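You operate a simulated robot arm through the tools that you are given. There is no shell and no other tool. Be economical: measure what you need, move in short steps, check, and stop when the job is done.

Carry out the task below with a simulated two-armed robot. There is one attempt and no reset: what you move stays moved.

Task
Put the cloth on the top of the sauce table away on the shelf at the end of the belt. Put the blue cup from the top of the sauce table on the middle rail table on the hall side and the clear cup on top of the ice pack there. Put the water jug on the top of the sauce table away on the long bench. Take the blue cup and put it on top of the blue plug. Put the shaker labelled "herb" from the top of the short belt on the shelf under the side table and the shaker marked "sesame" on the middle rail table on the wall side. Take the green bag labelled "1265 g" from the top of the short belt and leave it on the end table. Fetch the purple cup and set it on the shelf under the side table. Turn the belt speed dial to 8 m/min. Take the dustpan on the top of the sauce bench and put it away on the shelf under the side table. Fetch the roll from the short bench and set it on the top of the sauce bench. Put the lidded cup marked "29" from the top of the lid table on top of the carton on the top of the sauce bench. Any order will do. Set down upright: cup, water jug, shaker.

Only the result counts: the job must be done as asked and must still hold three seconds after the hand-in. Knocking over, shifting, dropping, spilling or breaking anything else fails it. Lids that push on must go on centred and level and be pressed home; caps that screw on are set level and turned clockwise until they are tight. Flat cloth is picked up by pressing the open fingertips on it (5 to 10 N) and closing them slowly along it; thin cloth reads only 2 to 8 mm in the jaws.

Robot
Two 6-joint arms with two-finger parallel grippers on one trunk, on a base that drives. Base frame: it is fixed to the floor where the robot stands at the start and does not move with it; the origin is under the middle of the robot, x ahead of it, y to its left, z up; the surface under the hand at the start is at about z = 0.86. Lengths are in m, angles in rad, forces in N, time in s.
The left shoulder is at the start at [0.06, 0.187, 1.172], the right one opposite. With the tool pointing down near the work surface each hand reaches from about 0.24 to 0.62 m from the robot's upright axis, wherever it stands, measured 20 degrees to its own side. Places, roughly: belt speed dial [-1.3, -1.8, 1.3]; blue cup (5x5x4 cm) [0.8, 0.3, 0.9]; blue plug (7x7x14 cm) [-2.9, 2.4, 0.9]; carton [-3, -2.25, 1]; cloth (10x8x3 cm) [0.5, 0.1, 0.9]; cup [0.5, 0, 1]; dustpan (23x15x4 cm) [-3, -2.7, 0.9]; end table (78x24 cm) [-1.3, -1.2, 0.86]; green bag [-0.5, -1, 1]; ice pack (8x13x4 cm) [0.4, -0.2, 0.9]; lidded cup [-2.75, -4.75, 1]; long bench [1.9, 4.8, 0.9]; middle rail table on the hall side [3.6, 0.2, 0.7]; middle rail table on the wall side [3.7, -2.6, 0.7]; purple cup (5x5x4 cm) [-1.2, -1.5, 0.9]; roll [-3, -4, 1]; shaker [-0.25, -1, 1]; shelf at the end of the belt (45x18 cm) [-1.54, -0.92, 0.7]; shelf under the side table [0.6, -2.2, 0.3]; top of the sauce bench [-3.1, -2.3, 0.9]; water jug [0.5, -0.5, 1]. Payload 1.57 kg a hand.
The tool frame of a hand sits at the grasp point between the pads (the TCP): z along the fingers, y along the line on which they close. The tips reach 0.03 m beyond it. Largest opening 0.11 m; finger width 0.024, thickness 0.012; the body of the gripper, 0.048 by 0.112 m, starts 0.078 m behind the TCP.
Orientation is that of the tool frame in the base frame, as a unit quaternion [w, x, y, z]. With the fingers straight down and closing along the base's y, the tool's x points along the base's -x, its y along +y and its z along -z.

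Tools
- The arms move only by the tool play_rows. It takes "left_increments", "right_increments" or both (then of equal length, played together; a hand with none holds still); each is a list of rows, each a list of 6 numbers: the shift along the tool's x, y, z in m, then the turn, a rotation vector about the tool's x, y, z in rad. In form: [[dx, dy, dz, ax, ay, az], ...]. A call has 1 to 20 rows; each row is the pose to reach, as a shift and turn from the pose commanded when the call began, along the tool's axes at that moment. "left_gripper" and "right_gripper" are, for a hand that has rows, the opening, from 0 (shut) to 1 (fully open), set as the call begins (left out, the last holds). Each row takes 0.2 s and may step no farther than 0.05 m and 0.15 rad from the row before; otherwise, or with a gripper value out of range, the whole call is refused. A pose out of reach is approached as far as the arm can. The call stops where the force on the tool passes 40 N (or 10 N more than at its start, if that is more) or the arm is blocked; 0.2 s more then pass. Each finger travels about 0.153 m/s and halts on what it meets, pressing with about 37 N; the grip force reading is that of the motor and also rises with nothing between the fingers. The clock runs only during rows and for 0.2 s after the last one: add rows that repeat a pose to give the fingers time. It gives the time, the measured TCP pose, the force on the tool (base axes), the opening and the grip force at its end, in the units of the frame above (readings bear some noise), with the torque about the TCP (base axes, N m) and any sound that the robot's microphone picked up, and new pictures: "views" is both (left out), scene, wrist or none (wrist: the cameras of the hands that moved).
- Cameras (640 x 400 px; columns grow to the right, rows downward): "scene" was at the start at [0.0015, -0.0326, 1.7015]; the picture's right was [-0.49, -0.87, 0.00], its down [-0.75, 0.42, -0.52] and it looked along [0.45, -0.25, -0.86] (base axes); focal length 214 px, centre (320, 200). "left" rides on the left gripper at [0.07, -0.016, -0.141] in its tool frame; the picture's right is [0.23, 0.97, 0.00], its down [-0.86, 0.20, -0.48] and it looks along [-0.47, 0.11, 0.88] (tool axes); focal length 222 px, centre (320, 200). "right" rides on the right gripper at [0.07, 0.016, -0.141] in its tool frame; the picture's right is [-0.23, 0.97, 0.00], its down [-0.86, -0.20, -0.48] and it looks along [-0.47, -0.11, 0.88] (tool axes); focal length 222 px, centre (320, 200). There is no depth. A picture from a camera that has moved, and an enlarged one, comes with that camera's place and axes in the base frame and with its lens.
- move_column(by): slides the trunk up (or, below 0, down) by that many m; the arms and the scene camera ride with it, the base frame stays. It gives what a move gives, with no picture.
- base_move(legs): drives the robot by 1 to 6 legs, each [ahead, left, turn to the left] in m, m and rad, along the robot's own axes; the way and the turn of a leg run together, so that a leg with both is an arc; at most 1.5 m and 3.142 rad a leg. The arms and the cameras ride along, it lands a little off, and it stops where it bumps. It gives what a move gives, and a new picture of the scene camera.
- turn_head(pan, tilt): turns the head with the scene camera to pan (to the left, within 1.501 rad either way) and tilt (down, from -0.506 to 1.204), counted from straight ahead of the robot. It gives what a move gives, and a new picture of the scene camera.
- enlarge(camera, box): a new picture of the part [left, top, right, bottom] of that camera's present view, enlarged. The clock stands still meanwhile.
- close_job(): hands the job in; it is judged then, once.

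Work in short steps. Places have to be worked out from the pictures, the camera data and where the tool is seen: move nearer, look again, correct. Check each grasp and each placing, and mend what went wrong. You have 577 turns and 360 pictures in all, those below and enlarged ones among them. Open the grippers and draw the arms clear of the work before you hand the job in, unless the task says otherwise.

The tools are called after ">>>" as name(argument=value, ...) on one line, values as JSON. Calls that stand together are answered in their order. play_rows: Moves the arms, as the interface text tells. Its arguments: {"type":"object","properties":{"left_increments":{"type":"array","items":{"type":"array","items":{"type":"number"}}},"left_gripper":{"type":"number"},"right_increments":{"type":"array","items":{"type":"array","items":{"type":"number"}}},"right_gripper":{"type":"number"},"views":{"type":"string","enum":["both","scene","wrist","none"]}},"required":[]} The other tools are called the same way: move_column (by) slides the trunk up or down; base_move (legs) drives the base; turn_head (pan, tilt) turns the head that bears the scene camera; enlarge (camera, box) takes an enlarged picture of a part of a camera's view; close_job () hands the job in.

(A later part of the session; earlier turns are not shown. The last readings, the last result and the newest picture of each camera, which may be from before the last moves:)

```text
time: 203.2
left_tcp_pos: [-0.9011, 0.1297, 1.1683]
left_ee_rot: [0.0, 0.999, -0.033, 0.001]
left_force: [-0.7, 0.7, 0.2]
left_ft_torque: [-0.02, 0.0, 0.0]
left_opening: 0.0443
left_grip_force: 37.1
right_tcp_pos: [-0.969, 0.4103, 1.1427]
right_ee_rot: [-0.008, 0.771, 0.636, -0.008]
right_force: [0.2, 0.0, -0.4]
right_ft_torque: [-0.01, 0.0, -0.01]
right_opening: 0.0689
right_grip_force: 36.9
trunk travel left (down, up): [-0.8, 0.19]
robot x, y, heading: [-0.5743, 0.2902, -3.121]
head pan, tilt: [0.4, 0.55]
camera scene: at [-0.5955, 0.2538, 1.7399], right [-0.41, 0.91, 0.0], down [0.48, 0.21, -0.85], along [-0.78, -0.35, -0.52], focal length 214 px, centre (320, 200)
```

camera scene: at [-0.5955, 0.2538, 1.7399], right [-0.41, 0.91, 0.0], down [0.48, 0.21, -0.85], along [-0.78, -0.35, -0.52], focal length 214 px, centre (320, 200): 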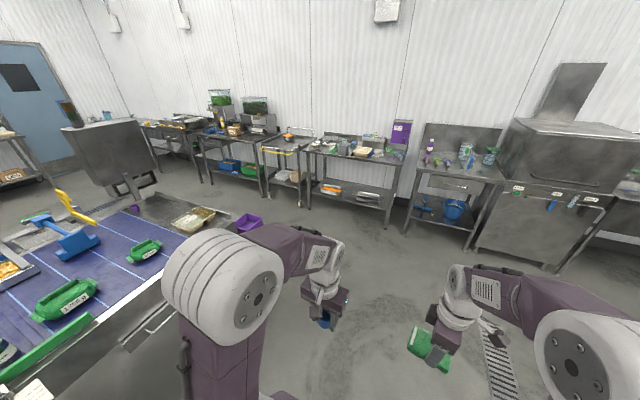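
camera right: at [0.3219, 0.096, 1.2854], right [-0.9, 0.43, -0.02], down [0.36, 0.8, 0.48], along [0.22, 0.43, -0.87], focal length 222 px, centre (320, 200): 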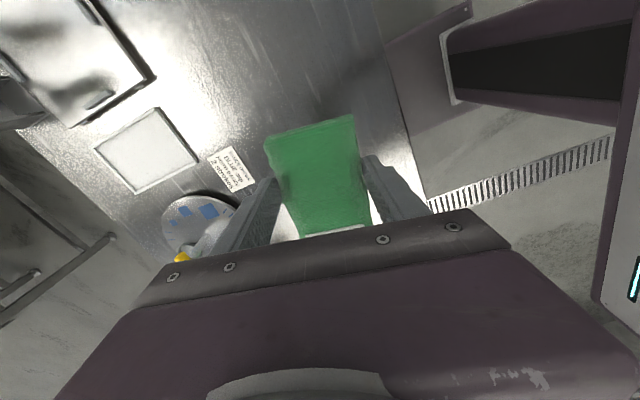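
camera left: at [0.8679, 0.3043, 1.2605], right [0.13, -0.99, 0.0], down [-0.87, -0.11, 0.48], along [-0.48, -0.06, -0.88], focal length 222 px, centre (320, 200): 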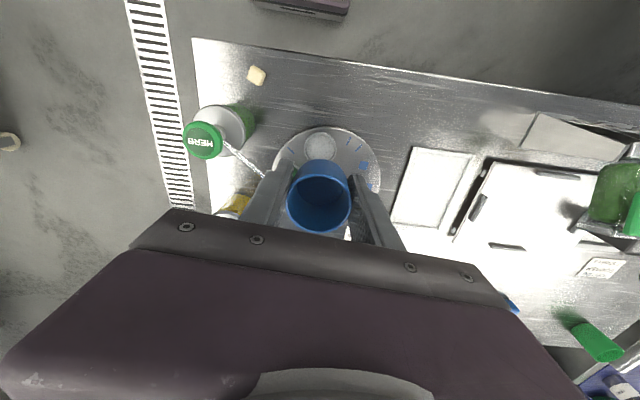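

A shelf with a purple box is visible at the belt's end. Drive to x≈-1.5 and face -y.

>>> base_move(legs=[[0.97, 0, 0], [0, 0, 1.55]])

>>> turn_head(pan=0.0, tilt=0.6)

```text
time: 212.1
left_tcp_pos: [-1.3847, -0.0539, 1.1674]
left_ee_rot: [0.001, 0.729, 0.684, -0.001]
left_force: [0.4, 0.2, 0.3]
left_ft_torque: [0.03, -0.02, 0.01]
left_opening: 0.0437
left_grip_force: 36.4
right_tcp_pos: [-1.666, -0.1235, 1.1422]
right_ee_rot: [0.0, 0.095, 0.995, -0.011]
right_force: [-0.3, -0.7, -0.7]
right_ft_torque: [-0.03, 0.01, 0.01]
right_opening: 0.0686
right_grip_force: 36.8
trunk travel left (down, up): [-0.8, 0.19]
robot x, y, heading: [-1.5463, 0.2693, -1.545]
head pan, tilt: [0.4, 0.55]
camera scene: at [-1.5067, 0.249, 1.7399], right [-0.91, -0.41, 0.0], down [-0.22, 0.48, -0.85], along [0.35, -0.78, -0.52], focal length 214 px, centre (320, 200)
```

scene: 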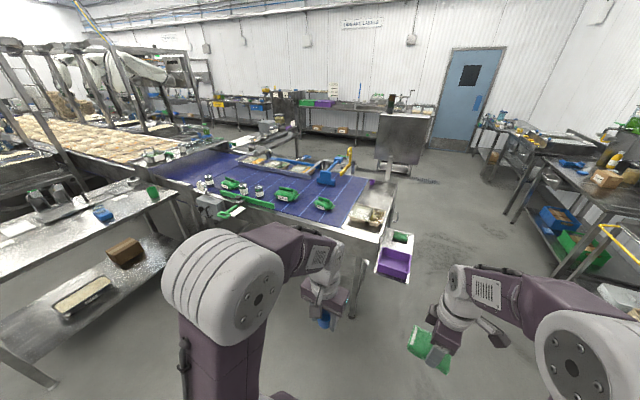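

```text
time: 213.0
left_tcp_pos: [-1.3843, -0.0533, 1.1681]
left_ee_rot: [-0.001, 0.729, 0.685, 0.0]
left_force: [-0.1, -0.1, -0.7]
left_ft_torque: [0.01, 0.03, -0.02]
left_opening: 0.0437
left_grip_force: 37.8
right_tcp_pos: [-1.6653, -0.1225, 1.1417]
right_ee_rot: [0.001, 0.095, 0.995, -0.011]
right_force: [-0.5, 0.0, -0.8]
right_ft_torque: [-0.01, -0.03, 0.0]
right_opening: 0.0687
right_grip_force: 36.8
trunk travel left (down, up): [-0.8, 0.19]
robot x, y, heading: [-1.5467, 0.2716, -1.548]
head pan, tilt: [0.0, 0.6]
camera scene: at [-1.5411, 0.2425, 1.7354], right [-1.0, -0.03, 0.0], down [-0.01, 0.56, -0.83], along [0.02, -0.82, -0.56], focal length 214 px, centre (320, 200)
```

scene: 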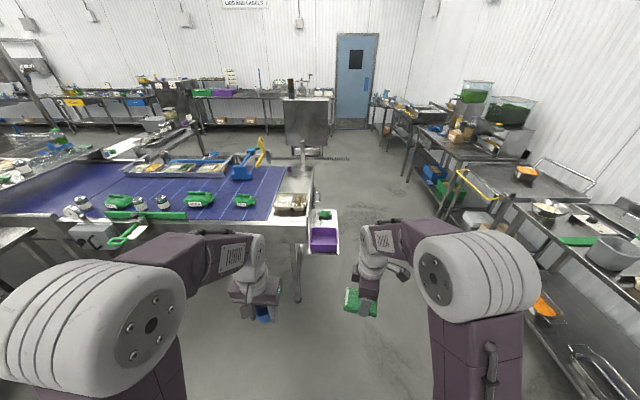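

>>> enlarge(camera="scene", box=[230, 130, 390, 270])

```text
2.86 times, centred on (310, 200) of scene
camera zoom: at [-1.5411, 0.2425, 1.7354], right [-1.0, -0.03, 0.0], down [-0.01, 0.56, -0.83], along [0.02, -0.82, -0.56], focal length 613 px, centre (349, 200)
```

zoom: 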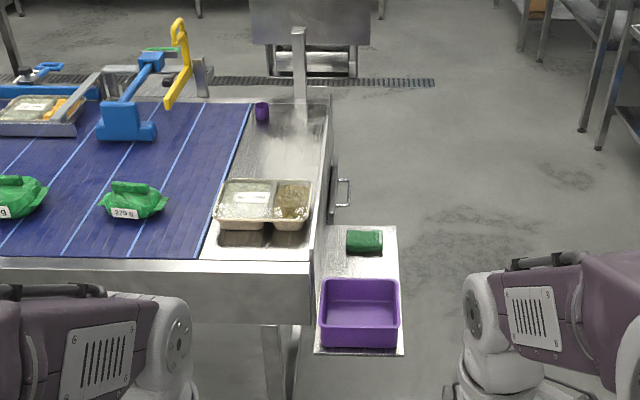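

Shelf: purple box at y≈-0.69…-0.84 and a green roll at y≈-1.05, with a free gap at ≈[-1.555,-0.925]. Lower the trunk, drive in, and place the cloth there.

>>> base_move(legs=[[0.64, 0.13, -0.02]])

>>> move_column(by=-0.13)

>>> turn_head(pan=-0.2, tilt=0.95)

```text
time: 216.6
left_tcp_pos: [-1.2428, -0.6778, 1.1677]
left_ee_rot: [0.0, 0.73, 0.683, 0.0]
left_force: [0.6, -0.5, -0.9]
left_ft_torque: [-0.01, -0.05, 0.02]
left_opening: 0.044
left_grip_force: 36.9
right_tcp_pos: [-1.5233, -0.747, 1.1423]
right_ee_rot: [0.0, 0.096, 0.995, -0.01]
right_force: [-1.0, 0.2, -1.0]
right_ft_torque: [-0.01, 0.01, 0.01]
right_opening: 0.0688
right_grip_force: 37.1
trunk travel left (down, up): [-0.8, 0.19]
robot x, y, heading: [-1.4023, -0.3585, -1.543]
head pan, tilt: [0.0, 0.6]
camera scene: at [-1.3985, -0.3812, 1.7354], right [-1.0, -0.02, 0.0], down [-0.01, 0.56, -0.83], along [0.02, -0.83, -0.56], focal length 214 px, centre (320, 200)
```

scene: 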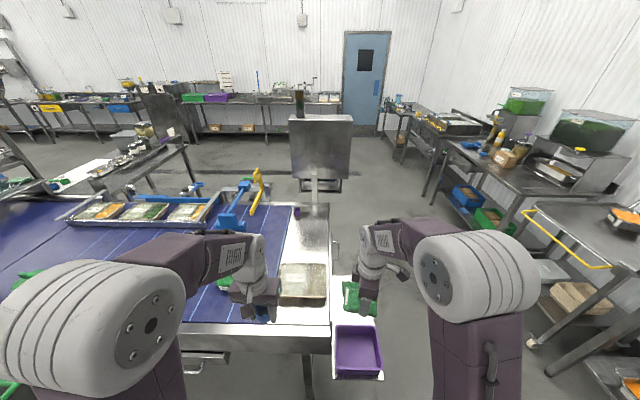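

```text
time: 218.1
left_tcp_pos: [-1.2429, -0.6792, 1.0378]
left_ee_rot: [0.0, 0.73, 0.683, 0.0]
left_force: [0.0, 0.6, -0.5]
left_ft_torque: [0.01, 0.0, 0.03]
left_opening: 0.0438
left_grip_force: 36.8
right_tcp_pos: [-1.5228, -0.7476, 1.0131]
right_ee_rot: [-0.001, 0.096, 0.995, -0.011]
right_force: [-0.5, 0.3, -0.1]
right_ft_torque: [0.02, 0.0, -0.01]
right_opening: 0.0686
right_grip_force: 36.1
trunk travel left (down, up): [-0.67, 0.32]
robot x, y, heading: [-1.4003, -0.3534, -1.548]
head pan, tilt: [0.0, 0.6]
```

```text
time: 219.0
left_tcp_pos: [-1.2413, -0.68, 1.0382]
left_ee_rot: [0.0, 0.73, 0.683, 0.0]
left_force: [-0.2, 0.2, 0.6]
left_ft_torque: [-0.02, -0.01, -0.01]
left_opening: 0.0438
left_grip_force: 36.5
right_tcp_pos: [-1.5233, -0.7471, 1.0104]
right_ee_rot: [-0.001, 0.096, 0.995, -0.011]
right_force: [0.0, -0.8, -0.4]
right_ft_torque: [-0.02, 0.02, 0.01]
right_opening: 0.0688
right_grip_force: 36.7
trunk travel left (down, up): [-0.67, 0.32]
robot x, y, heading: [-1.4005, -0.3548, -1.548]
head pan, tilt: [-0.201, 0.949]
camera scene: at [-1.413, -0.3658, 1.5771], right [-0.98, 0.18, 0.0], down [0.14, 0.8, -0.58], along [-0.1, -0.57, -0.81], focal length 214 px, centre (320, 200)
```

scene: 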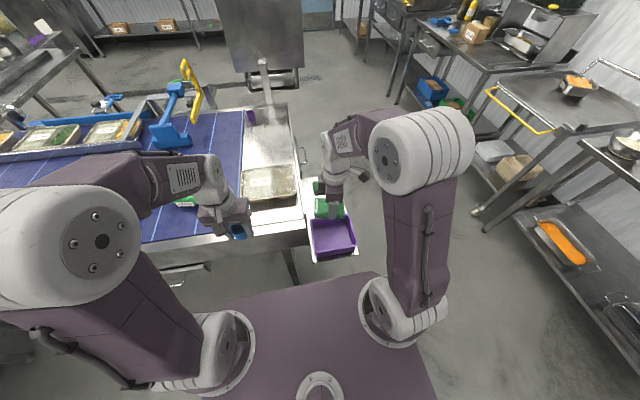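

>>> play_rows(right_increments=[[0, -0.04, 0.01, 0, 0, -0.05], [-0.001, -0.08, 0.03, 0, 0, -0.1], [-0.002, -0.12, 0.05, 0, 0, -0.15], [-0.002, -0.16, 0.07, 0, 0, -0.19], [-0.002, -0.18, 0.1, 0, 0, -0.19]], views="both")

```text
time: 220.2
left_tcp_pos: [-1.2416, -0.6801, 1.0375]
left_ee_rot: [-0.001, 0.73, 0.683, 0.001]
left_force: [-0.5, -1.0, 0.0]
left_ft_torque: [-0.01, 0.0, -0.03]
left_opening: 0.044
left_grip_force: 36.7
right_tcp_pos: [-1.5586, -0.9255, 0.9154]
right_ee_rot: [0.0, 0.001, 1.0, -0.01]
right_force: [-0.3, 0.8, -0.6]
right_ft_torque: [0.0, 0.03, 0.03]
right_opening: 0.0689
right_grip_force: 36.7
trunk travel left (down, up): [-0.67, 0.32]
robot x, y, heading: [-1.4012, -0.3575, -1.547]
head pan, tilt: [-0.201, 0.949]
camera scene: at [-1.4134, -0.3668, 1.577], right [-0.98, 0.18, 0.0], down [0.14, 0.8, -0.58], along [-0.1, -0.57, -0.81], focal length 214 px, centre (320, 200)
camera right: at [-1.6271, -0.9064, 1.057], right [0.23, 0.97, -0.02], down [0.86, -0.19, 0.48], along [0.46, -0.13, -0.88], focal length 222 px, centre (320, 200)
```

scene: 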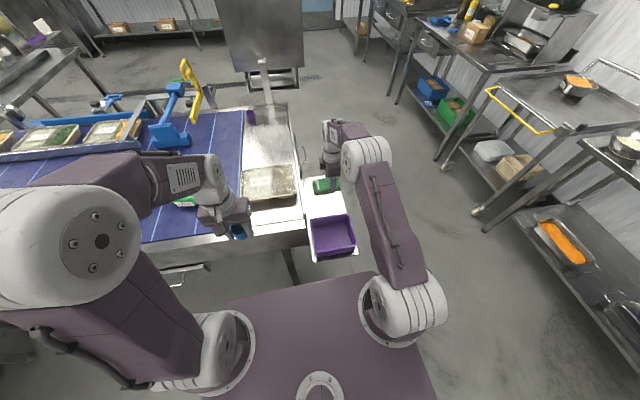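
right: 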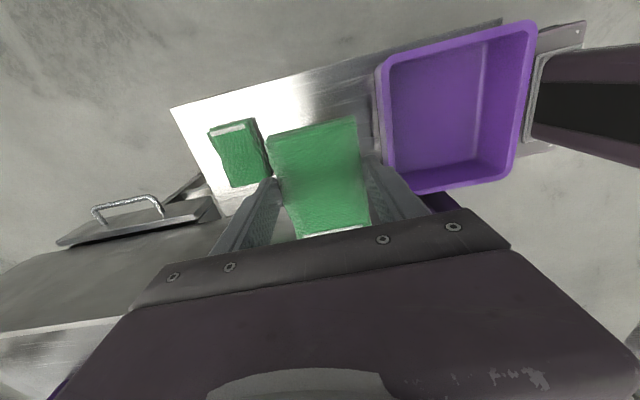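

The gap is y -1.02…-0.85; shift 1 cm to its middle and lower.

>>> play_rows(right_increments=[[0, -0.01, 0.04, 0, 0, 0], [0, -0.01, 0.08, 0, 0, 0], [0, -0.01, 0.12, 0, 0, 0], [0, -0.01, 0.15, 0, 0, 0], [0, -0.01, 0.16, 0, 0, 0], [0, -0.01, 0.166, 0, 0, 0], [0, -0.01, 0.17, 0, 0, 0], [0, -0.01, 0.174, 0, 0, 0], [0, -0.01, 0.178, 0, 0, 0]], views="wrist")

```text
time: 222.2
left_tcp_pos: [-1.2425, -0.6772, 1.0392]
left_ee_rot: [0.0, 0.73, 0.683, 0.0]
left_force: [-0.3, 0.3, -0.4]
left_ft_torque: [0.01, 0.01, -0.02]
left_opening: 0.0438
left_grip_force: 37.2
right_tcp_pos: [-1.5551, -0.9407, 0.7427]
right_ee_rot: [-0.002, 0.001, 1.0, -0.015]
right_force: [-4.6, -4.3, 28.1]
right_ft_torque: [0.83, -0.45, 0.02]
right_opening: 0.0688
right_grip_force: 36.6
trunk travel left (down, up): [-0.67, 0.32]
robot x, y, heading: [-1.403, -0.3519, -1.544]
head pan, tilt: [-0.201, 0.949]
camera right: at [-1.6254, -0.9198, 0.885], right [0.23, 0.97, -0.03], down [0.86, -0.19, 0.48], along [0.46, -0.14, -0.88], focal length 222 px, centre (320, 200)
```

right: 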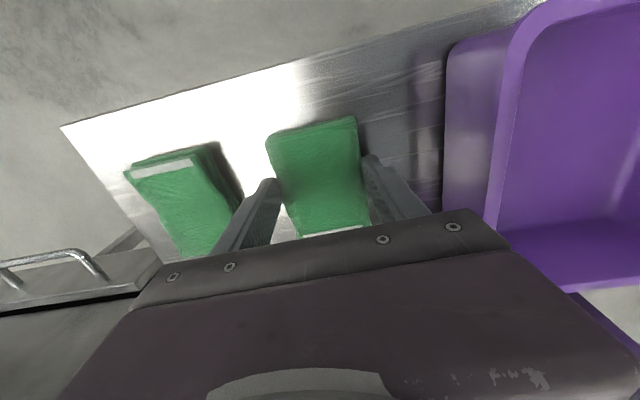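

Contact. Ease 2 mm, open partially (to avoid the neighbouring cloth), rise.

>>> play_rows(right_increments=[[0, 0, -0.003, 0, 0, 0], [0, 0, -0.003, 0, 0, 0], [0, 0, -0.003, 0, 0, 0]], right_gripper=0.76, views="none")

>>> play_rows(right_increments=[[0, 0, -0.02, 0, 0, 0], [0, 0, -0.06, 0, 0, 0], [0, 0, -0.1, 0, 0, 0], [0, 0, -0.15, 0, 0, 0], [0, 0, -0.2, 0, 0, 0]], views="wrist")

```text
time: 223.0
left_tcp_pos: [-1.2427, -0.6789, 1.0395]
left_ee_rot: [0.0, 0.73, 0.684, 0.001]
left_force: [-0.1, 0.5, -0.6]
left_ft_torque: [0.01, 0.0, 0.04]
left_opening: 0.0439
left_grip_force: 37.1
right_tcp_pos: [-1.5553, -0.9398, 0.7403]
right_ee_rot: [-0.001, 0.001, 1.0, -0.009]
right_force: [-0.2, 0.2, -1.0]
right_ft_torque: [0.0, -0.03, -0.02]
right_opening: 0.0837
right_grip_force: 0.1
trunk travel left (down, up): [-0.67, 0.32]
robot x, y, heading: [-1.3987, -0.3539, -1.547]
head pan, tilt: [-0.201, 0.949]
```

```text
time: 224.2
left_tcp_pos: [-1.2412, -0.679, 1.0379]
left_ee_rot: [0.001, 0.73, 0.683, 0.0]
left_force: [0.6, 0.1, 0.0]
left_ft_torque: [-0.03, -0.04, 0.02]
left_opening: 0.0438
left_grip_force: 37.3
right_tcp_pos: [-1.5558, -0.9348, 0.9434]
right_ee_rot: [-0.001, 0.0, 1.0, -0.01]
right_force: [0.8, 0.2, -0.2]
right_ft_torque: [-0.02, 0.0, 0.01]
right_opening: 0.0836
right_grip_force: 0.2
trunk travel left (down, up): [-0.67, 0.32]
robot x, y, heading: [-1.3996, -0.3532, -1.546]
head pan, tilt: [-0.201, 0.949]
camera right: at [-1.6239, -0.9156, 1.0859], right [0.23, 0.97, -0.02], down [0.86, -0.19, 0.48], along [0.46, -0.13, -0.88], focal length 222 px, centre (320, 200)
```

right: 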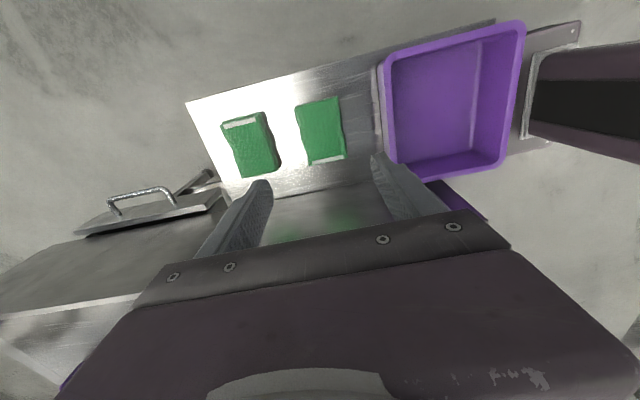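

Cloth lies flat on the shelf. Retract the right hand to its normal pose, raise the trunk, and look toward the blue plug.

>>> play_rows(right_increments=[[0, 0.02, -0.04, 0, 0, 0.14], [0, 0.04, -0.08, 0, 0, 0.28], [0, 0.07, -0.1, 0, 0, 0.42], [0, 0.1, -0.1, 0, 0, 0.56], [0, 0.13, -0.1, 0, 0, 0.7], [0, 0.16, -0.1, 0, 0, 0.84], [0, 0.19, -0.1, 0, 0, 0.98], [0, 0.2, -0.1, 0, 0, 1.12], [0, 0.2, -0.1, 0, 0, 1.26], [0, 0.2, -0.1, 0, 0, 1.4], [0, 0.2, -0.1, 0, 0, 1.54]], right_gripper=1, views="none")

>>> base_move(legs=[[-0.8, 0, 0], [0, 0, -2.3]])

>>> move_column(by=0.13)

>>> turn_head(pan=0, tilt=0.5)

```text
time: 226.6
left_tcp_pos: [-1.2414, -0.6793, 1.0377]
left_ee_rot: [0.0, 0.73, 0.683, 0.0]
left_force: [-0.4, 0.5, -0.4]
left_ft_torque: [-0.04, 0.0, 0.01]
left_opening: 0.0436
left_grip_force: 37.6
right_tcp_pos: [-1.5562, -0.7349, 1.0373]
right_ee_rot: [0.007, 0.698, 0.716, -0.008]
right_force: [0.4, -0.2, 0.2]
right_ft_torque: [0.02, -0.01, -0.01]
right_opening: 0.1101
right_grip_force: 0.0
trunk travel left (down, up): [-0.67, 0.32]
robot x, y, heading: [-1.4016, -0.3539, -1.549]
head pan, tilt: [-0.201, 0.949]
```

```text
time: 236.6
left_tcp_pos: [-1.7447, 0.5978, 1.0385]
left_ee_rot: [0.001, 0.895, -0.446, 0.0]
left_force: [0.2, -0.8, 0.5]
left_ft_torque: [-0.01, 0.03, 0.04]
left_opening: 0.0438
left_grip_force: 37.0
right_tcp_pos: [-1.5437, 0.8438, 1.0362]
right_ee_rot: [-0.005, 0.916, -0.402, -0.009]
right_force: [-0.2, -0.3, 0.0]
right_ft_torque: [0.0, 0.04, -0.01]
right_opening: 0.1101
right_grip_force: 0.1
trunk travel left (down, up): [-0.67, 0.32]
robot x, y, heading: [-1.4152, 0.454, 2.302]
head pan, tilt: [-0.201, 0.949]
camera scene: at [-1.4069, 0.474, 1.577], right [0.86, 0.51, 0.0], down [0.41, -0.7, -0.58], along [-0.3, 0.5, -0.81], focal length 214 px, centre (320, 200)
```

scene: 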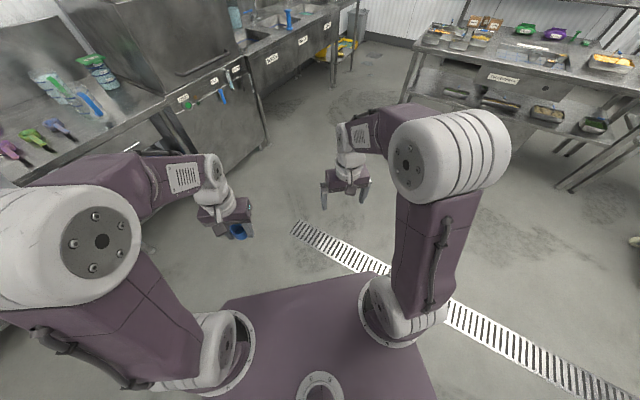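

```text
time: 238.2
left_tcp_pos: [-1.7436, 0.5969, 1.1684]
left_ee_rot: [0.0, 0.895, -0.445, 0.0]
left_force: [-1.2, -0.4, -0.5]
left_ft_torque: [-0.03, 0.0, -0.04]
left_opening: 0.0438
left_grip_force: 37.2
right_tcp_pos: [-1.544, 0.8437, 1.1662]
right_ee_rot: [-0.005, 0.915, -0.403, -0.009]
right_force: [0.6, 0.0, -0.6]
right_ft_torque: [-0.04, 0.0, 0.02]
right_opening: 0.1099
right_grip_force: 0.0
trunk travel left (down, up): [-0.8, 0.19]
robot x, y, heading: [-1.4112, 0.4565, 2.303]
head pan, tilt: [-0.201, 0.949]
```

```text
time: 239.1
left_tcp_pos: [-1.7431, 0.5966, 1.1676]
left_ee_rot: [0.001, 0.895, -0.446, 0.0]
left_force: [0.1, -0.2, -0.1]
left_ft_torque: [-0.01, -0.02, 0.02]
left_opening: 0.0439
left_grip_force: 36.6
right_tcp_pos: [-1.5429, 0.8435, 1.1659]
right_ee_rot: [-0.005, 0.915, -0.403, -0.01]
right_force: [-0.4, 0.3, -0.4]
right_ft_torque: [-0.01, 0.0, 0.0]
right_opening: 0.11
right_grip_force: 0.0
trunk travel left (down, up): [-0.8, 0.19]
robot x, y, heading: [-1.411, 0.4534, 2.301]
head pan, tilt: [0.0, 0.499]
camera scene: at [-1.4307, 0.4789, 1.7444], right [0.74, 0.67, 0.0], down [0.32, -0.36, -0.88], along [-0.59, 0.65, -0.48], focal length 214 px, centre (320, 200)
```

scene: 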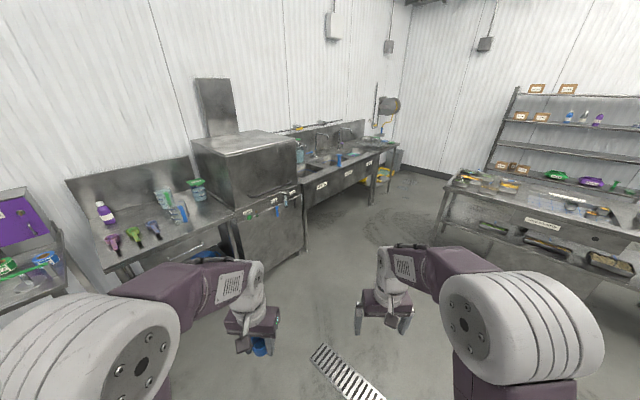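

>>> enlarge(camera="scene", box=[280, 110, 410, 220])

```text
3.64 times, centred on (345, 165) of scene
camera zoom: at [-1.4307, 0.4789, 1.7444], right [0.74, 0.67, 0.0], down [0.32, -0.36, -0.88], along [-0.59, 0.65, -0.48], focal length 780 px, centre (229, 327)
```

zoom: 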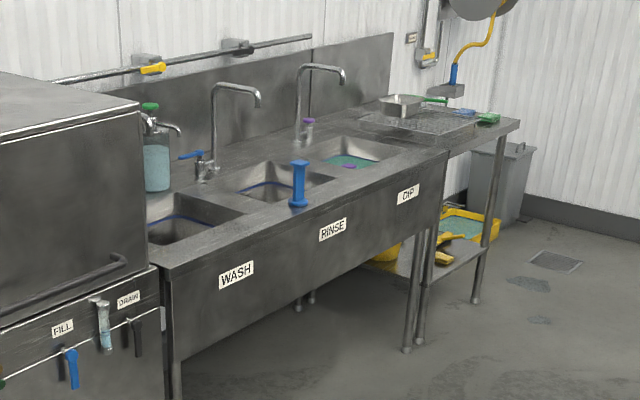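

The blue plug stands on the sink's front ledge at ≈[-2.89,2.42]. Drive in front of it facing -x.

>>> base_move(legs=[[0, 0, 0.84], [0.35, -1.0, 0], [0.35, -1.05, 0]])

>>> turn_head(pan=0.1, tilt=0.7)

>>> enlarge(camera="scene", box=[240, 100, 440, 260])

```text
time: 252.0
left_tcp_pos: [-2.4653, 2.3542, 1.1665]
left_ee_rot: [0.0, 0.999, -0.043, 0.0]
left_force: [0.3, -0.5, 0.0]
left_ft_torque: [0.01, 0.0, -0.01]
left_opening: 0.0439
left_grip_force: 36.8
right_tcp_pos: [-2.5156, 2.6695, 1.1673]
right_ee_rot: [-0.002, 1.0, 0.005, -0.011]
right_force: [-0.5, 0.8, -0.2]
right_ft_torque: [-0.02, -0.02, 0.05]
right_opening: 0.11
right_grip_force: 0.1
trunk travel left (down, up): [-0.8, 0.19]
robot x, y, heading: [-2.1376, 2.5089, -3.136]
head pan, tilt: [0.0, 0.499]
camera scene: at [-2.1658, 2.508, 1.7445], right [0.0, 1.0, 0.0], down [0.48, 0.0, -0.88], along [-0.88, 0.0, -0.48], focal length 214 px, centre (320, 200)
```

scene: 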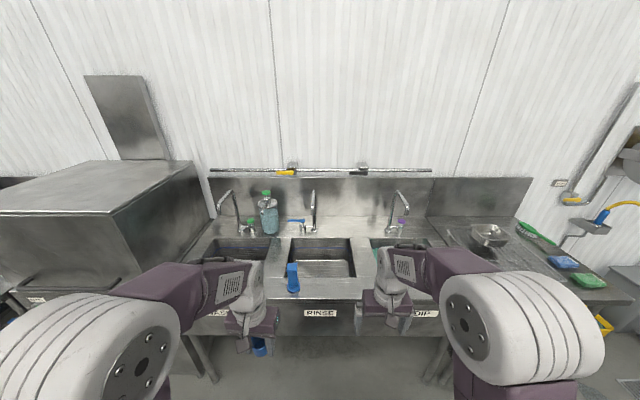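

```text
time: 252.8
left_tcp_pos: [-2.4646, 2.3563, 1.1676]
left_ee_rot: [0.0, 0.999, -0.044, 0.0]
left_force: [-0.4, 0.3, 0.2]
left_ft_torque: [0.01, 0.01, -0.01]
left_opening: 0.0439
left_grip_force: 36.7
right_tcp_pos: [-2.5144, 2.6693, 1.1672]
right_ee_rot: [-0.001, 1.0, 0.005, -0.011]
right_force: [0.4, 0.2, 0.2]
right_ft_torque: [0.0, 0.01, -0.01]
right_opening: 0.1099
right_grip_force: 0.1
trunk travel left (down, up): [-0.8, 0.19]
robot x, y, heading: [-2.1385, 2.51, -3.137]
head pan, tilt: [0.099, 0.7]
camera scene: at [-2.1597, 2.5007, 1.7268], right [-0.1, 0.99, 0.0], down [0.64, 0.07, -0.77], along [-0.76, -0.08, -0.64], focal length 214 px, centre (320, 200)
```

scene: 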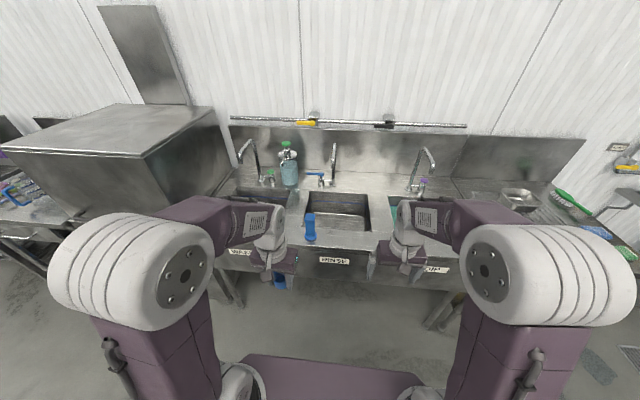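

```text
2.50 times, centred on (340, 180) of scene
camera zoom: at [-2.1597, 2.5007, 1.7268], right [-0.1, 0.99, 0.0], down [0.64, 0.07, -0.77], along [-0.76, -0.08, -0.64], focal length 536 px, centre (270, 250)
```

zoom: 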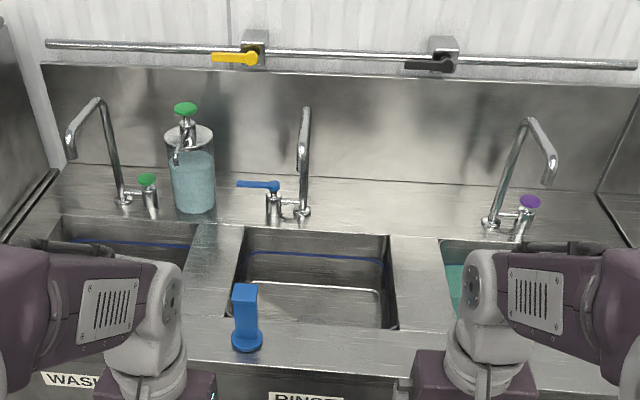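

Plug at ≈[-2.868,2.376], top z≈1.02, ~4.5 cm square. Drive 0.2 m closer and bring the left hand near it for a wrist view.

>>> base_move(legs=[[0.2, 0.0, 0]])

>>> play_rows(left_increments=[[-0.03, 0, -0.01, 0, 0, -0.04], [-0.06, 0, -0.02, 0, 0, -0.08], [-0.09, 0.0, -0.03, 0, 0, -0.087], [-0.12, 0.0, -0.04, 0, 0, -0.087]], views="both")

```text
time: 254.4
left_tcp_pos: [-2.6656, 2.3564, 1.1702]
left_ee_rot: [0.0, 0.999, -0.045, 0.0]
left_force: [0.5, -0.7, -0.2]
left_ft_torque: [-0.01, 0.03, 0.0]
left_opening: 0.0437
left_grip_force: 36.6
right_tcp_pos: [-2.713, 2.6707, 1.1666]
right_ee_rot: [0.0, 1.0, 0.004, -0.011]
right_force: [-0.2, 0.3, 0.3]
right_ft_torque: [-0.01, 0.03, -0.01]
right_opening: 0.11
right_grip_force: 0.1
trunk travel left (down, up): [-0.8, 0.19]
robot x, y, heading: [-2.3361, 2.5072, -3.14]
head pan, tilt: [0.099, 0.7]
camera scene: at [-2.3578, 2.5, 1.7269], right [-0.1, 0.99, 0.0], down [0.64, 0.06, -0.77], along [-0.76, -0.08, -0.64], focal length 214 px, centre (320, 200)
```

scene: 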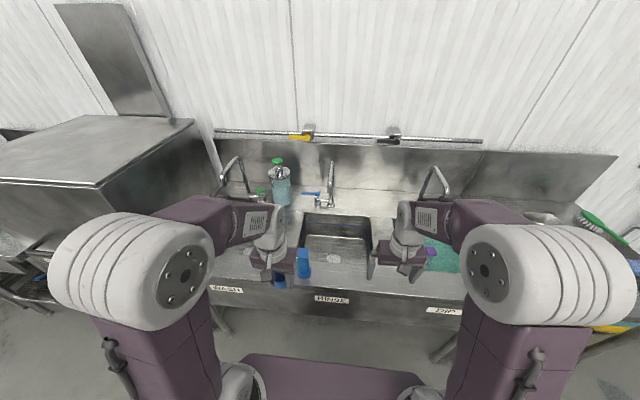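

```text
time: 255.4
left_tcp_pos: [-2.7875, 2.3656, 1.2104]
left_ee_rot: [0.0, 1.0, 0.0, 0.0]
left_force: [-0.3, 0.0, -0.3]
left_ft_torque: [-0.03, -0.01, 0.0]
left_opening: 0.0439
left_grip_force: 37.4
right_tcp_pos: [-2.717, 2.6708, 1.1664]
right_ee_rot: [-0.001, 1.0, 0.004, -0.011]
right_force: [-0.1, -0.7, -0.1]
right_ft_torque: [0.04, 0.01, 0.0]
right_opening: 0.1102
right_grip_force: 0.1
trunk travel left (down, up): [-0.8, 0.19]
robot x, y, heading: [-2.338, 2.5066, -3.139]
head pan, tilt: [0.099, 0.7]
camera scene: at [-2.3632, 2.5003, 1.7268], right [-0.1, 0.99, 0.0], down [0.64, 0.06, -0.76], along [-0.76, -0.08, -0.64], focal length 214 px, centre (320, 200)
camera left: at [-2.7187, 2.3826, 1.3506], right [0.23, -0.97, 0.0], down [-0.86, -0.2, 0.48], along [-0.46, -0.11, -0.88], focal length 222 px, centre (320, 200)
```

scene: 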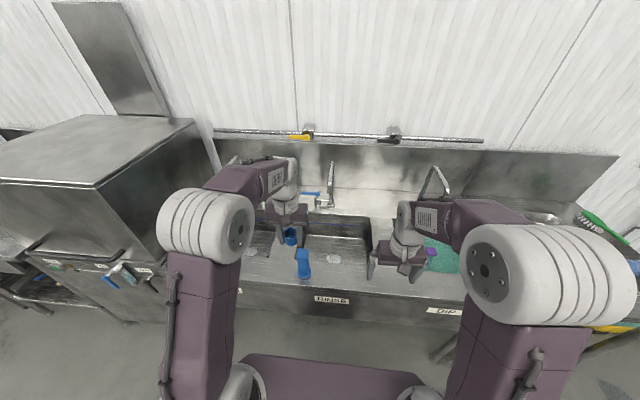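
left: 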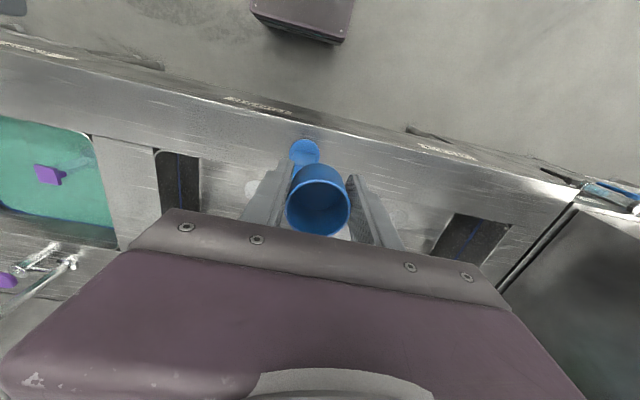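

>>> enlarge(camera="scene", box=[260, 220, 350, 290])

>>> enlarge(camera="left", box=[260, 120, 380, 240])

```text
5.71 times, centred on (305, 255) of scene
camera zoom: at [-2.3632, 2.5003, 1.7268], right [-0.1, 0.99, 0.0], down [0.64, 0.06, -0.76], along [-0.76, -0.08, -0.64], focal length 1226 px, centre (406, -114)
```

zoom: 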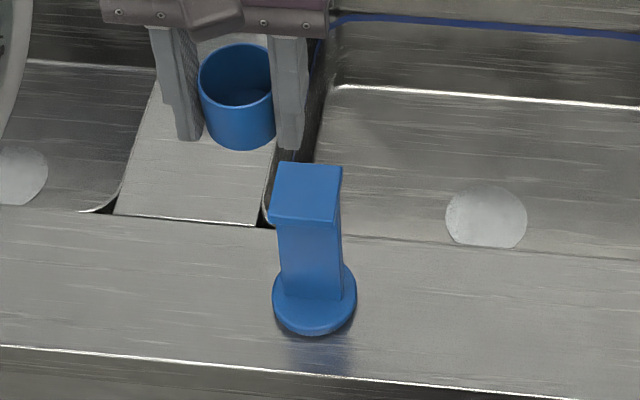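

```text
3.33 times, centred on (320, 180) of left
camera zoom: at [-2.7187, 2.3826, 1.3506], right [0.23, -0.97, 0.0], down [-0.86, -0.2, 0.48], along [-0.46, -0.11, -0.88], focal length 740 px, centre (320, 267)
```

zoom: 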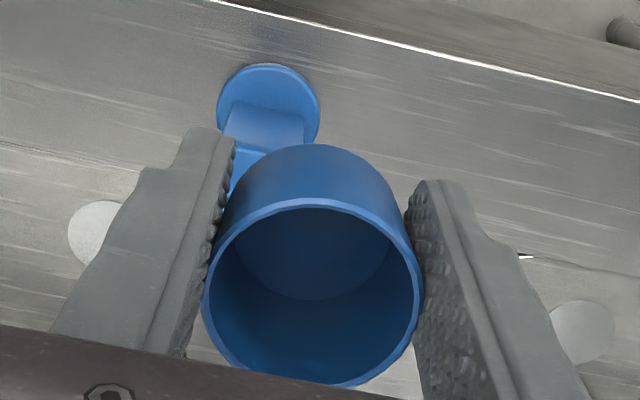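

Refined plug centre [-2.853,2.381], top z≈1.04. Move the cup above it, 3 cm clearance.

>>> play_rows(left_increments=[[-0.03, -0.01, 0.01, 0, 0, 0], [-0.0525, -0.0174, 0.03, 0, 0, 0], [-0.0525, -0.0174, 0.065, 0, 0, 0], [-0.0525, -0.0174, 0.09, 0, 0, 0], [-0.0525, -0.0174, 0.09, 0, 0, 0]], views="none")

>>> enlarge(camera="scene", box=[260, 210, 350, 280])

>>> enlarge(camera="left", box=[260, 120, 380, 240])

```text
time: 256.6
left_tcp_pos: [-2.838, 2.3828, 1.1187]
left_ee_rot: [0.0, 1.0, -0.001, 0.001]
left_force: [0.6, 0.1, 0.1]
left_ft_torque: [0.03, 0.0, -0.03]
left_opening: 0.044
left_grip_force: 37.1
right_tcp_pos: [-2.7166, 2.6717, 1.1659]
right_ee_rot: [-0.001, 1.0, 0.003, -0.011]
right_force: [0.4, 0.4, 0.1]
right_ft_torque: [0.02, -0.01, 0.02]
right_opening: 0.1098
right_grip_force: 0.0
trunk travel left (down, up): [-0.8, 0.19]
robot x, y, heading: [-2.3386, 2.5086, -3.141]
head pan, tilt: [0.099, 0.7]
```

```text
5.71 times, centred on (305, 245) of scene
camera zoom: at [-2.3624, 2.5002, 1.7268], right [-0.1, 0.99, 0.0], down [0.64, 0.06, -0.76], along [-0.76, -0.08, -0.64], focal length 1226 px, centre (406, -57)
```

zoom: 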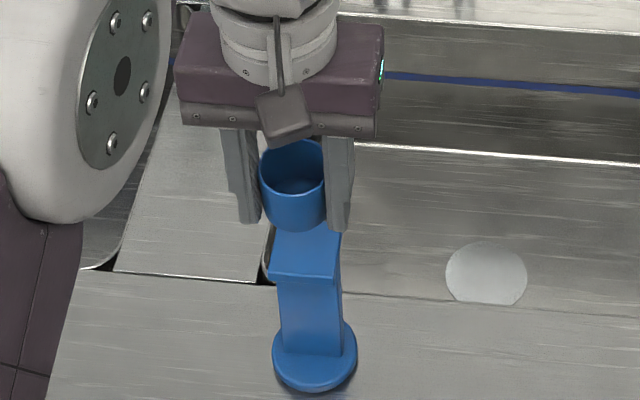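

```text
3.33 times, centred on (320, 180) of left
camera zoom: at [-2.7703, 2.3985, 1.2607], right [0.23, -0.97, 0.0], down [-0.86, -0.2, 0.48], along [-0.47, -0.11, -0.88], focal length 740 px, centre (320, 267)
```

zoom: 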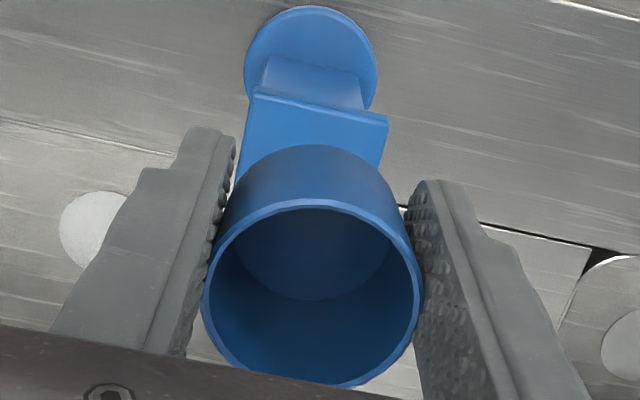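

Well aligned; nudge 3 mm in +y and lower to contact.

>>> play_rows(left_increments=[[0, -0.003, 0.015, 0, 0, 0], [0, -0.003, 0.024, 0, 0, 0], [0, -0.003, 0.028, 0, 0, 0], [0, -0.003, 0.031, 0, 0, 0], [0, -0.003, 0.034, 0, 0, 0]], views="none")

>>> enlarge(camera="scene", box=[260, 210, 350, 280])

```text
time: 257.8
left_tcp_pos: [-2.8381, 2.3869, 1.0828]
left_ee_rot: [0.0, 1.0, -0.001, -0.001]
left_force: [0.0, 0.2, -0.9]
left_ft_torque: [0.04, 0.02, 0.01]
left_opening: 0.044
left_grip_force: 36.6
right_tcp_pos: [-2.716, 2.67, 1.1671]
right_ee_rot: [-0.001, 1.0, 0.004, -0.011]
right_force: [0.1, -0.8, -0.2]
right_ft_torque: [-0.01, 0.03, -0.01]
right_opening: 0.11
right_grip_force: 0.1
trunk travel left (down, up): [-0.8, 0.19]
robot x, y, heading: [-2.3414, 2.5038, -3.142]
head pan, tilt: [0.099, 0.7]
```

```text
5.71 times, centred on (305, 245) of scene
camera zoom: at [-2.362, 2.5001, 1.7268], right [-0.1, 0.99, 0.0], down [0.64, 0.06, -0.76], along [-0.76, -0.08, -0.64], focal length 1226 px, centre (406, -57)
```

zoom: 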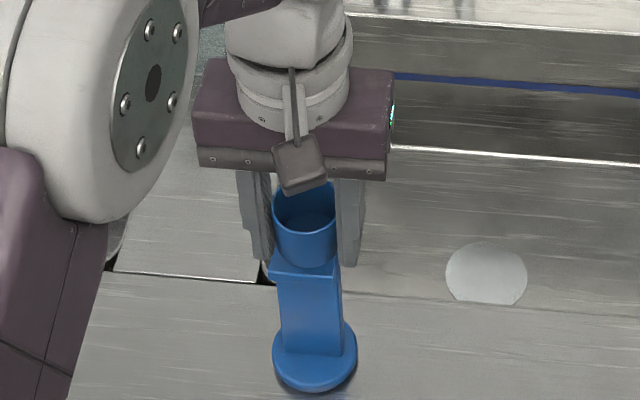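

>>> play_rows(left_increments=[[0, 0, 0.002, 0, 0, 0], [0, 0, 0.004, 0, 0, 0], [0, 0, 0.006, 0, 0, 0], [0, 0, 0.008, 0, 0, 0]], views="none")

```text
time: 258.8
left_tcp_pos: [-2.8397, 2.3875, 1.0756]
left_ee_rot: [0.0, 1.0, -0.001, 0.0]
left_force: [-0.2, -0.1, -0.6]
left_ft_torque: [-0.02, 0.03, -0.01]
left_opening: 0.0436
left_grip_force: 37.7
right_tcp_pos: [-2.7155, 2.6706, 1.1661]
right_ee_rot: [-0.001, 1.0, 0.003, -0.01]
right_force: [0.4, -0.2, 0.6]
right_ft_torque: [-0.05, 0.01, 0.02]
right_opening: 0.1102
right_grip_force: 0.0
trunk travel left (down, up): [-0.8, 0.19]
robot x, y, heading: [-2.3411, 2.5057, -3.143]
head pan, tilt: [0.099, 0.7]
```

>>> play_rows(left_increments=[[0, 0, 0.002, 0, 0, 0], [0, 0, 0.004, 0, 0, 0], [0, 0, 0.006, 0, 0, 0], [0, 0, 0.008, 0, 0, 0]], views="none")

>>> enlarge(camera="scene", box=[260, 210, 350, 280])

```text
time: 259.8
left_tcp_pos: [-2.8406, 2.3889, 1.0671]
left_ee_rot: [0.001, 1.0, -0.001, 0.0]
left_force: [0.5, 0.1, -0.2]
left_ft_torque: [0.02, 0.03, -0.02]
left_opening: 0.044
left_grip_force: 36.9
right_tcp_pos: [-2.7158, 2.6716, 1.1664]
right_ee_rot: [-0.001, 1.0, 0.003, -0.01]
right_force: [-0.5, 1.3, -0.7]
right_ft_torque: [0.02, -0.03, 0.01]
right_opening: 0.11
right_grip_force: 0.2
trunk travel left (down, up): [-0.8, 0.19]
robot x, y, heading: [-2.3414, 2.5063, -3.143]
head pan, tilt: [0.099, 0.7]
```

```text
5.71 times, centred on (305, 245) of scene
camera zoom: at [-2.3619, 2.5001, 1.7268], right [-0.1, 0.99, 0.0], down [0.64, 0.06, -0.76], along [-0.76, -0.08, -0.64], focal length 1226 px, centre (406, -57)
```

zoom: 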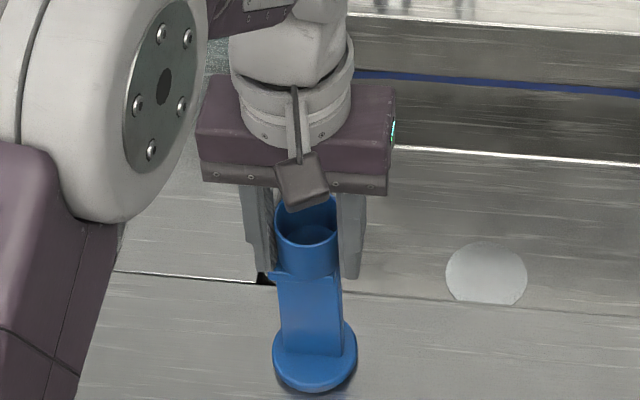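

No contact yet, so the top is ~1.02 and the plug centre ~6 mm farther. Shift 6 mm forward and keep lowering.

>>> play_rows(left_increments=[[-0.006, 0.001, 0.0, 0, 0, 0], [-0.006, 0.001, 0.002, 0, 0, 0], [-0.006, 0.001, 0.004, 0, 0, 0], [-0.006, 0.001, 0.006, 0, 0, 0], [-0.006, 0.001, 0.008, 0, 0, 0], [-0.006, 0.001, 0.01, 0, 0, 0]], views="none")

>>> enlarge(camera="scene", box=[260, 210, 350, 280])

>>> enlarge(camera="left", box=[260, 120, 380, 240])

```text
time: 261.1
left_tcp_pos: [-2.8449, 2.3857, 1.0654]
left_ee_rot: [0.0, 1.0, -0.001, -0.006]
left_force: [5.8, -1.0, 20.9]
left_ft_torque: [-0.55, -0.49, 0.1]
left_opening: 0.0437
left_grip_force: 37.1
right_tcp_pos: [-2.7134, 2.6705, 1.1677]
right_ee_rot: [0.0, 1.0, 0.004, -0.012]
right_force: [0.0, -0.6, -0.4]
right_ft_torque: [0.02, -0.01, -0.02]
right_opening: 0.1098
right_grip_force: 0.1
trunk travel left (down, up): [-0.8, 0.19]
robot x, y, heading: [-2.3382, 2.5037, -3.142]
head pan, tilt: [0.099, 0.7]
stopped in row 6 (left hand): the force on the tool passed its limit at 44 N (the readings are from after the stop); the commanded pose is now the measured one
```

```text
5.71 times, centred on (305, 245) of scene
camera zoom: at [-2.358, 2.5006, 1.7268], right [-0.1, 0.99, 0.0], down [0.64, 0.06, -0.77], along [-0.76, -0.08, -0.64], focal length 1226 px, centre (406, -57)
```

zoom: 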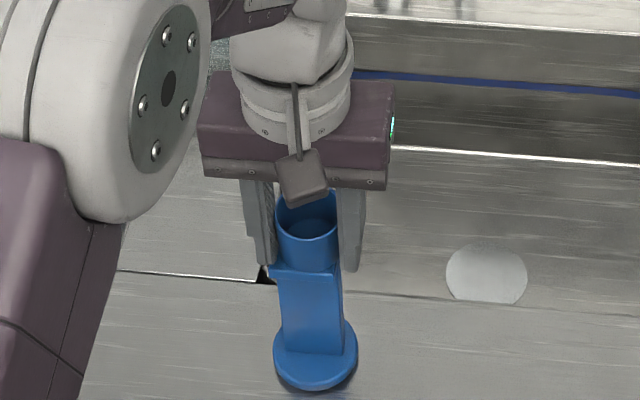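

```text
3.33 times, centred on (320, 180) of left
camera zoom: at [-2.7749, 2.4032, 1.2053], right [0.23, -0.97, 0.0], down [-0.85, -0.2, 0.49], along [-0.48, -0.11, -0.87], focal length 740 px, centre (320, 267)
```

zoom: 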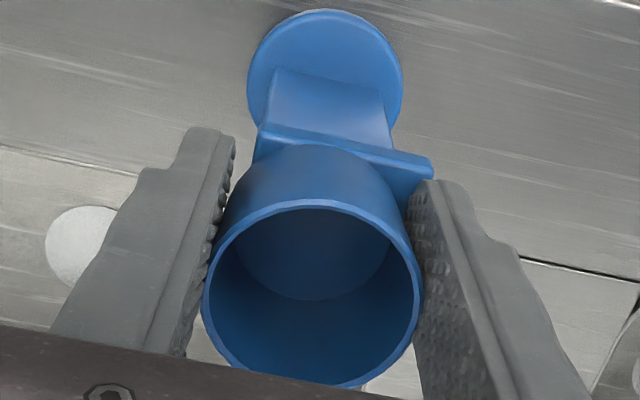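

The cup rests centred on the plug top. Ease slightly and open, then rise.

>>> play_rows(left_increments=[[0, 0.0, -0.001, 0, 0, 0]], views="none")

>>> play_rows(left_increments=[[0, 0.0, 0, 0, 0, 0], [0, 0, 0, 0, 0, 0], [0, 0, -0.0, 0, 0, 0]], left_gripper=0.7, views="none")

>>> play_rows(left_increments=[[0, 0.0, -0.02, 0, 0, 0], [0, 0, -0.05, 0, 0, 0], [0, 0, -0.09, 0, 0, 0], [0, 0, -0.12, 0, 0, 0], [0.04, 0, -0.12, 0, 0, 0], [0.08, 0, -0.12, 0, 0, 0]], views="both")

```text
time: 261.5
left_tcp_pos: [-2.8449, 2.3871, 1.0652]
left_ee_rot: [0.0, 1.0, 0.0, -0.006]
left_force: [3.9, -1.4, 18.9]
left_ft_torque: [-0.47, -0.3, 0.09]
left_opening: 0.0436
left_grip_force: 37.3
right_tcp_pos: [-2.7138, 2.67, 1.1674]
right_ee_rot: [-0.001, 1.0, 0.003, -0.011]
right_force: [-0.3, 0.7, -0.6]
right_ft_torque: [0.03, -0.05, -0.01]
right_opening: 0.1101
right_grip_force: 0.0
trunk travel left (down, up): [-0.8, 0.19]
robot x, y, heading: [-2.3392, 2.5042, -3.137]
head pan, tilt: [0.099, 0.7]
```

```text
time: 262.3
left_tcp_pos: [-2.8458, 2.3878, 1.0654]
left_ee_rot: [-0.001, 1.0, -0.001, -0.007]
left_force: [2.5, 1.1, 23.6]
left_ft_torque: [-0.92, -0.24, 0.12]
left_opening: 0.0766
left_grip_force: 0.0
right_tcp_pos: [-2.713, 2.6719, 1.1664]
right_ee_rot: [-0.001, 1.0, 0.003, -0.012]
right_force: [-0.1, -0.6, -0.4]
right_ft_torque: [0.01, 0.0, -0.02]
right_opening: 0.11
right_grip_force: 0.0
trunk travel left (down, up): [-0.8, 0.19]
robot x, y, heading: [-2.3367, 2.5099, -3.144]
head pan, tilt: [0.099, 0.7]
```

```text
time: 263.7
left_tcp_pos: [-2.7652, 2.3839, 1.1823]
left_ee_rot: [0.0, 1.0, -0.001, -0.005]
left_force: [0.4, 0.0, -0.2]
left_ft_torque: [0.02, 0.04, -0.03]
left_opening: 0.077
left_grip_force: 0.1
right_tcp_pos: [-2.7141, 2.6697, 1.1669]
right_ee_rot: [-0.002, 1.0, 0.004, -0.012]
right_force: [0.2, -0.1, 0.2]
right_ft_torque: [-0.01, 0.0, 0.03]
right_opening: 0.11
right_grip_force: 0.1
trunk travel left (down, up): [-0.8, 0.19]
robot x, y, heading: [-2.3376, 2.5065, -3.142]
head pan, tilt: [0.099, 0.7]
camera scene: at [-2.3585, 2.5, 1.7268], right [-0.1, 0.99, 0.0], down [0.64, 0.06, -0.77], along [-0.76, -0.08, -0.64], focal length 214 px, centre (320, 200)
camera left: at [-2.6952, 2.4012, 1.3227], right [0.23, -0.97, 0.0], down [-0.85, -0.2, 0.49], along [-0.48, -0.11, -0.87], focal length 222 px, centre (320, 200)
```

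scene: 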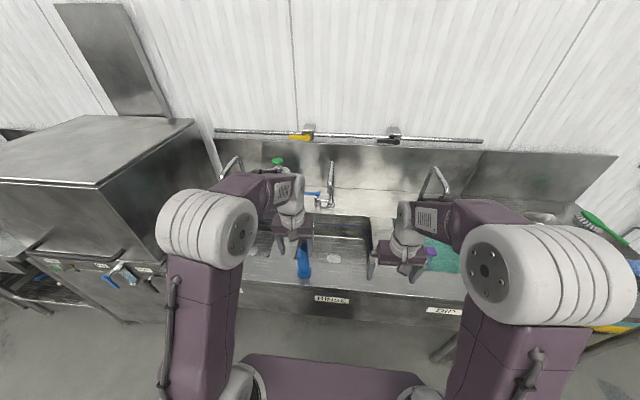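
left: 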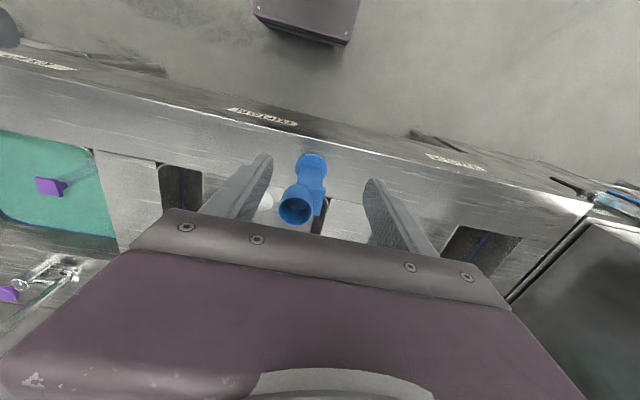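

>>> enlarge(camera="left", box=[260, 130, 360, 230])

>>> enlarge(camera="scene", box=[260, 210, 350, 280])

```text
4.00 times, centred on (310, 180) of left
camera zoom: at [-2.6952, 2.4012, 1.3227], right [0.23, -0.97, 0.0], down [-0.85, -0.2, 0.49], along [-0.48, -0.11, -0.87], focal length 888 px, centre (360, 280)
```

zoom: 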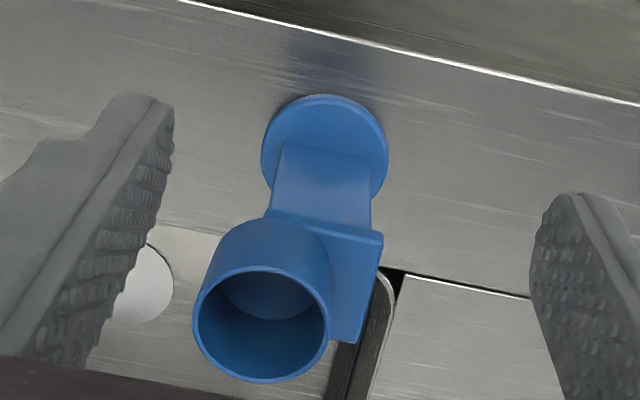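

```text
5.71 times, centred on (305, 245) of scene
camera zoom: at [-2.3585, 2.5, 1.7268], right [-0.1, 0.99, 0.0], down [0.64, 0.06, -0.77], along [-0.76, -0.08, -0.64], focal length 1226 px, centre (406, -57)
```

zoom: 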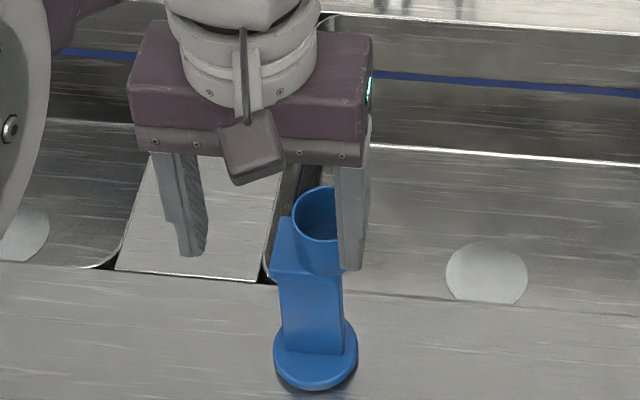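

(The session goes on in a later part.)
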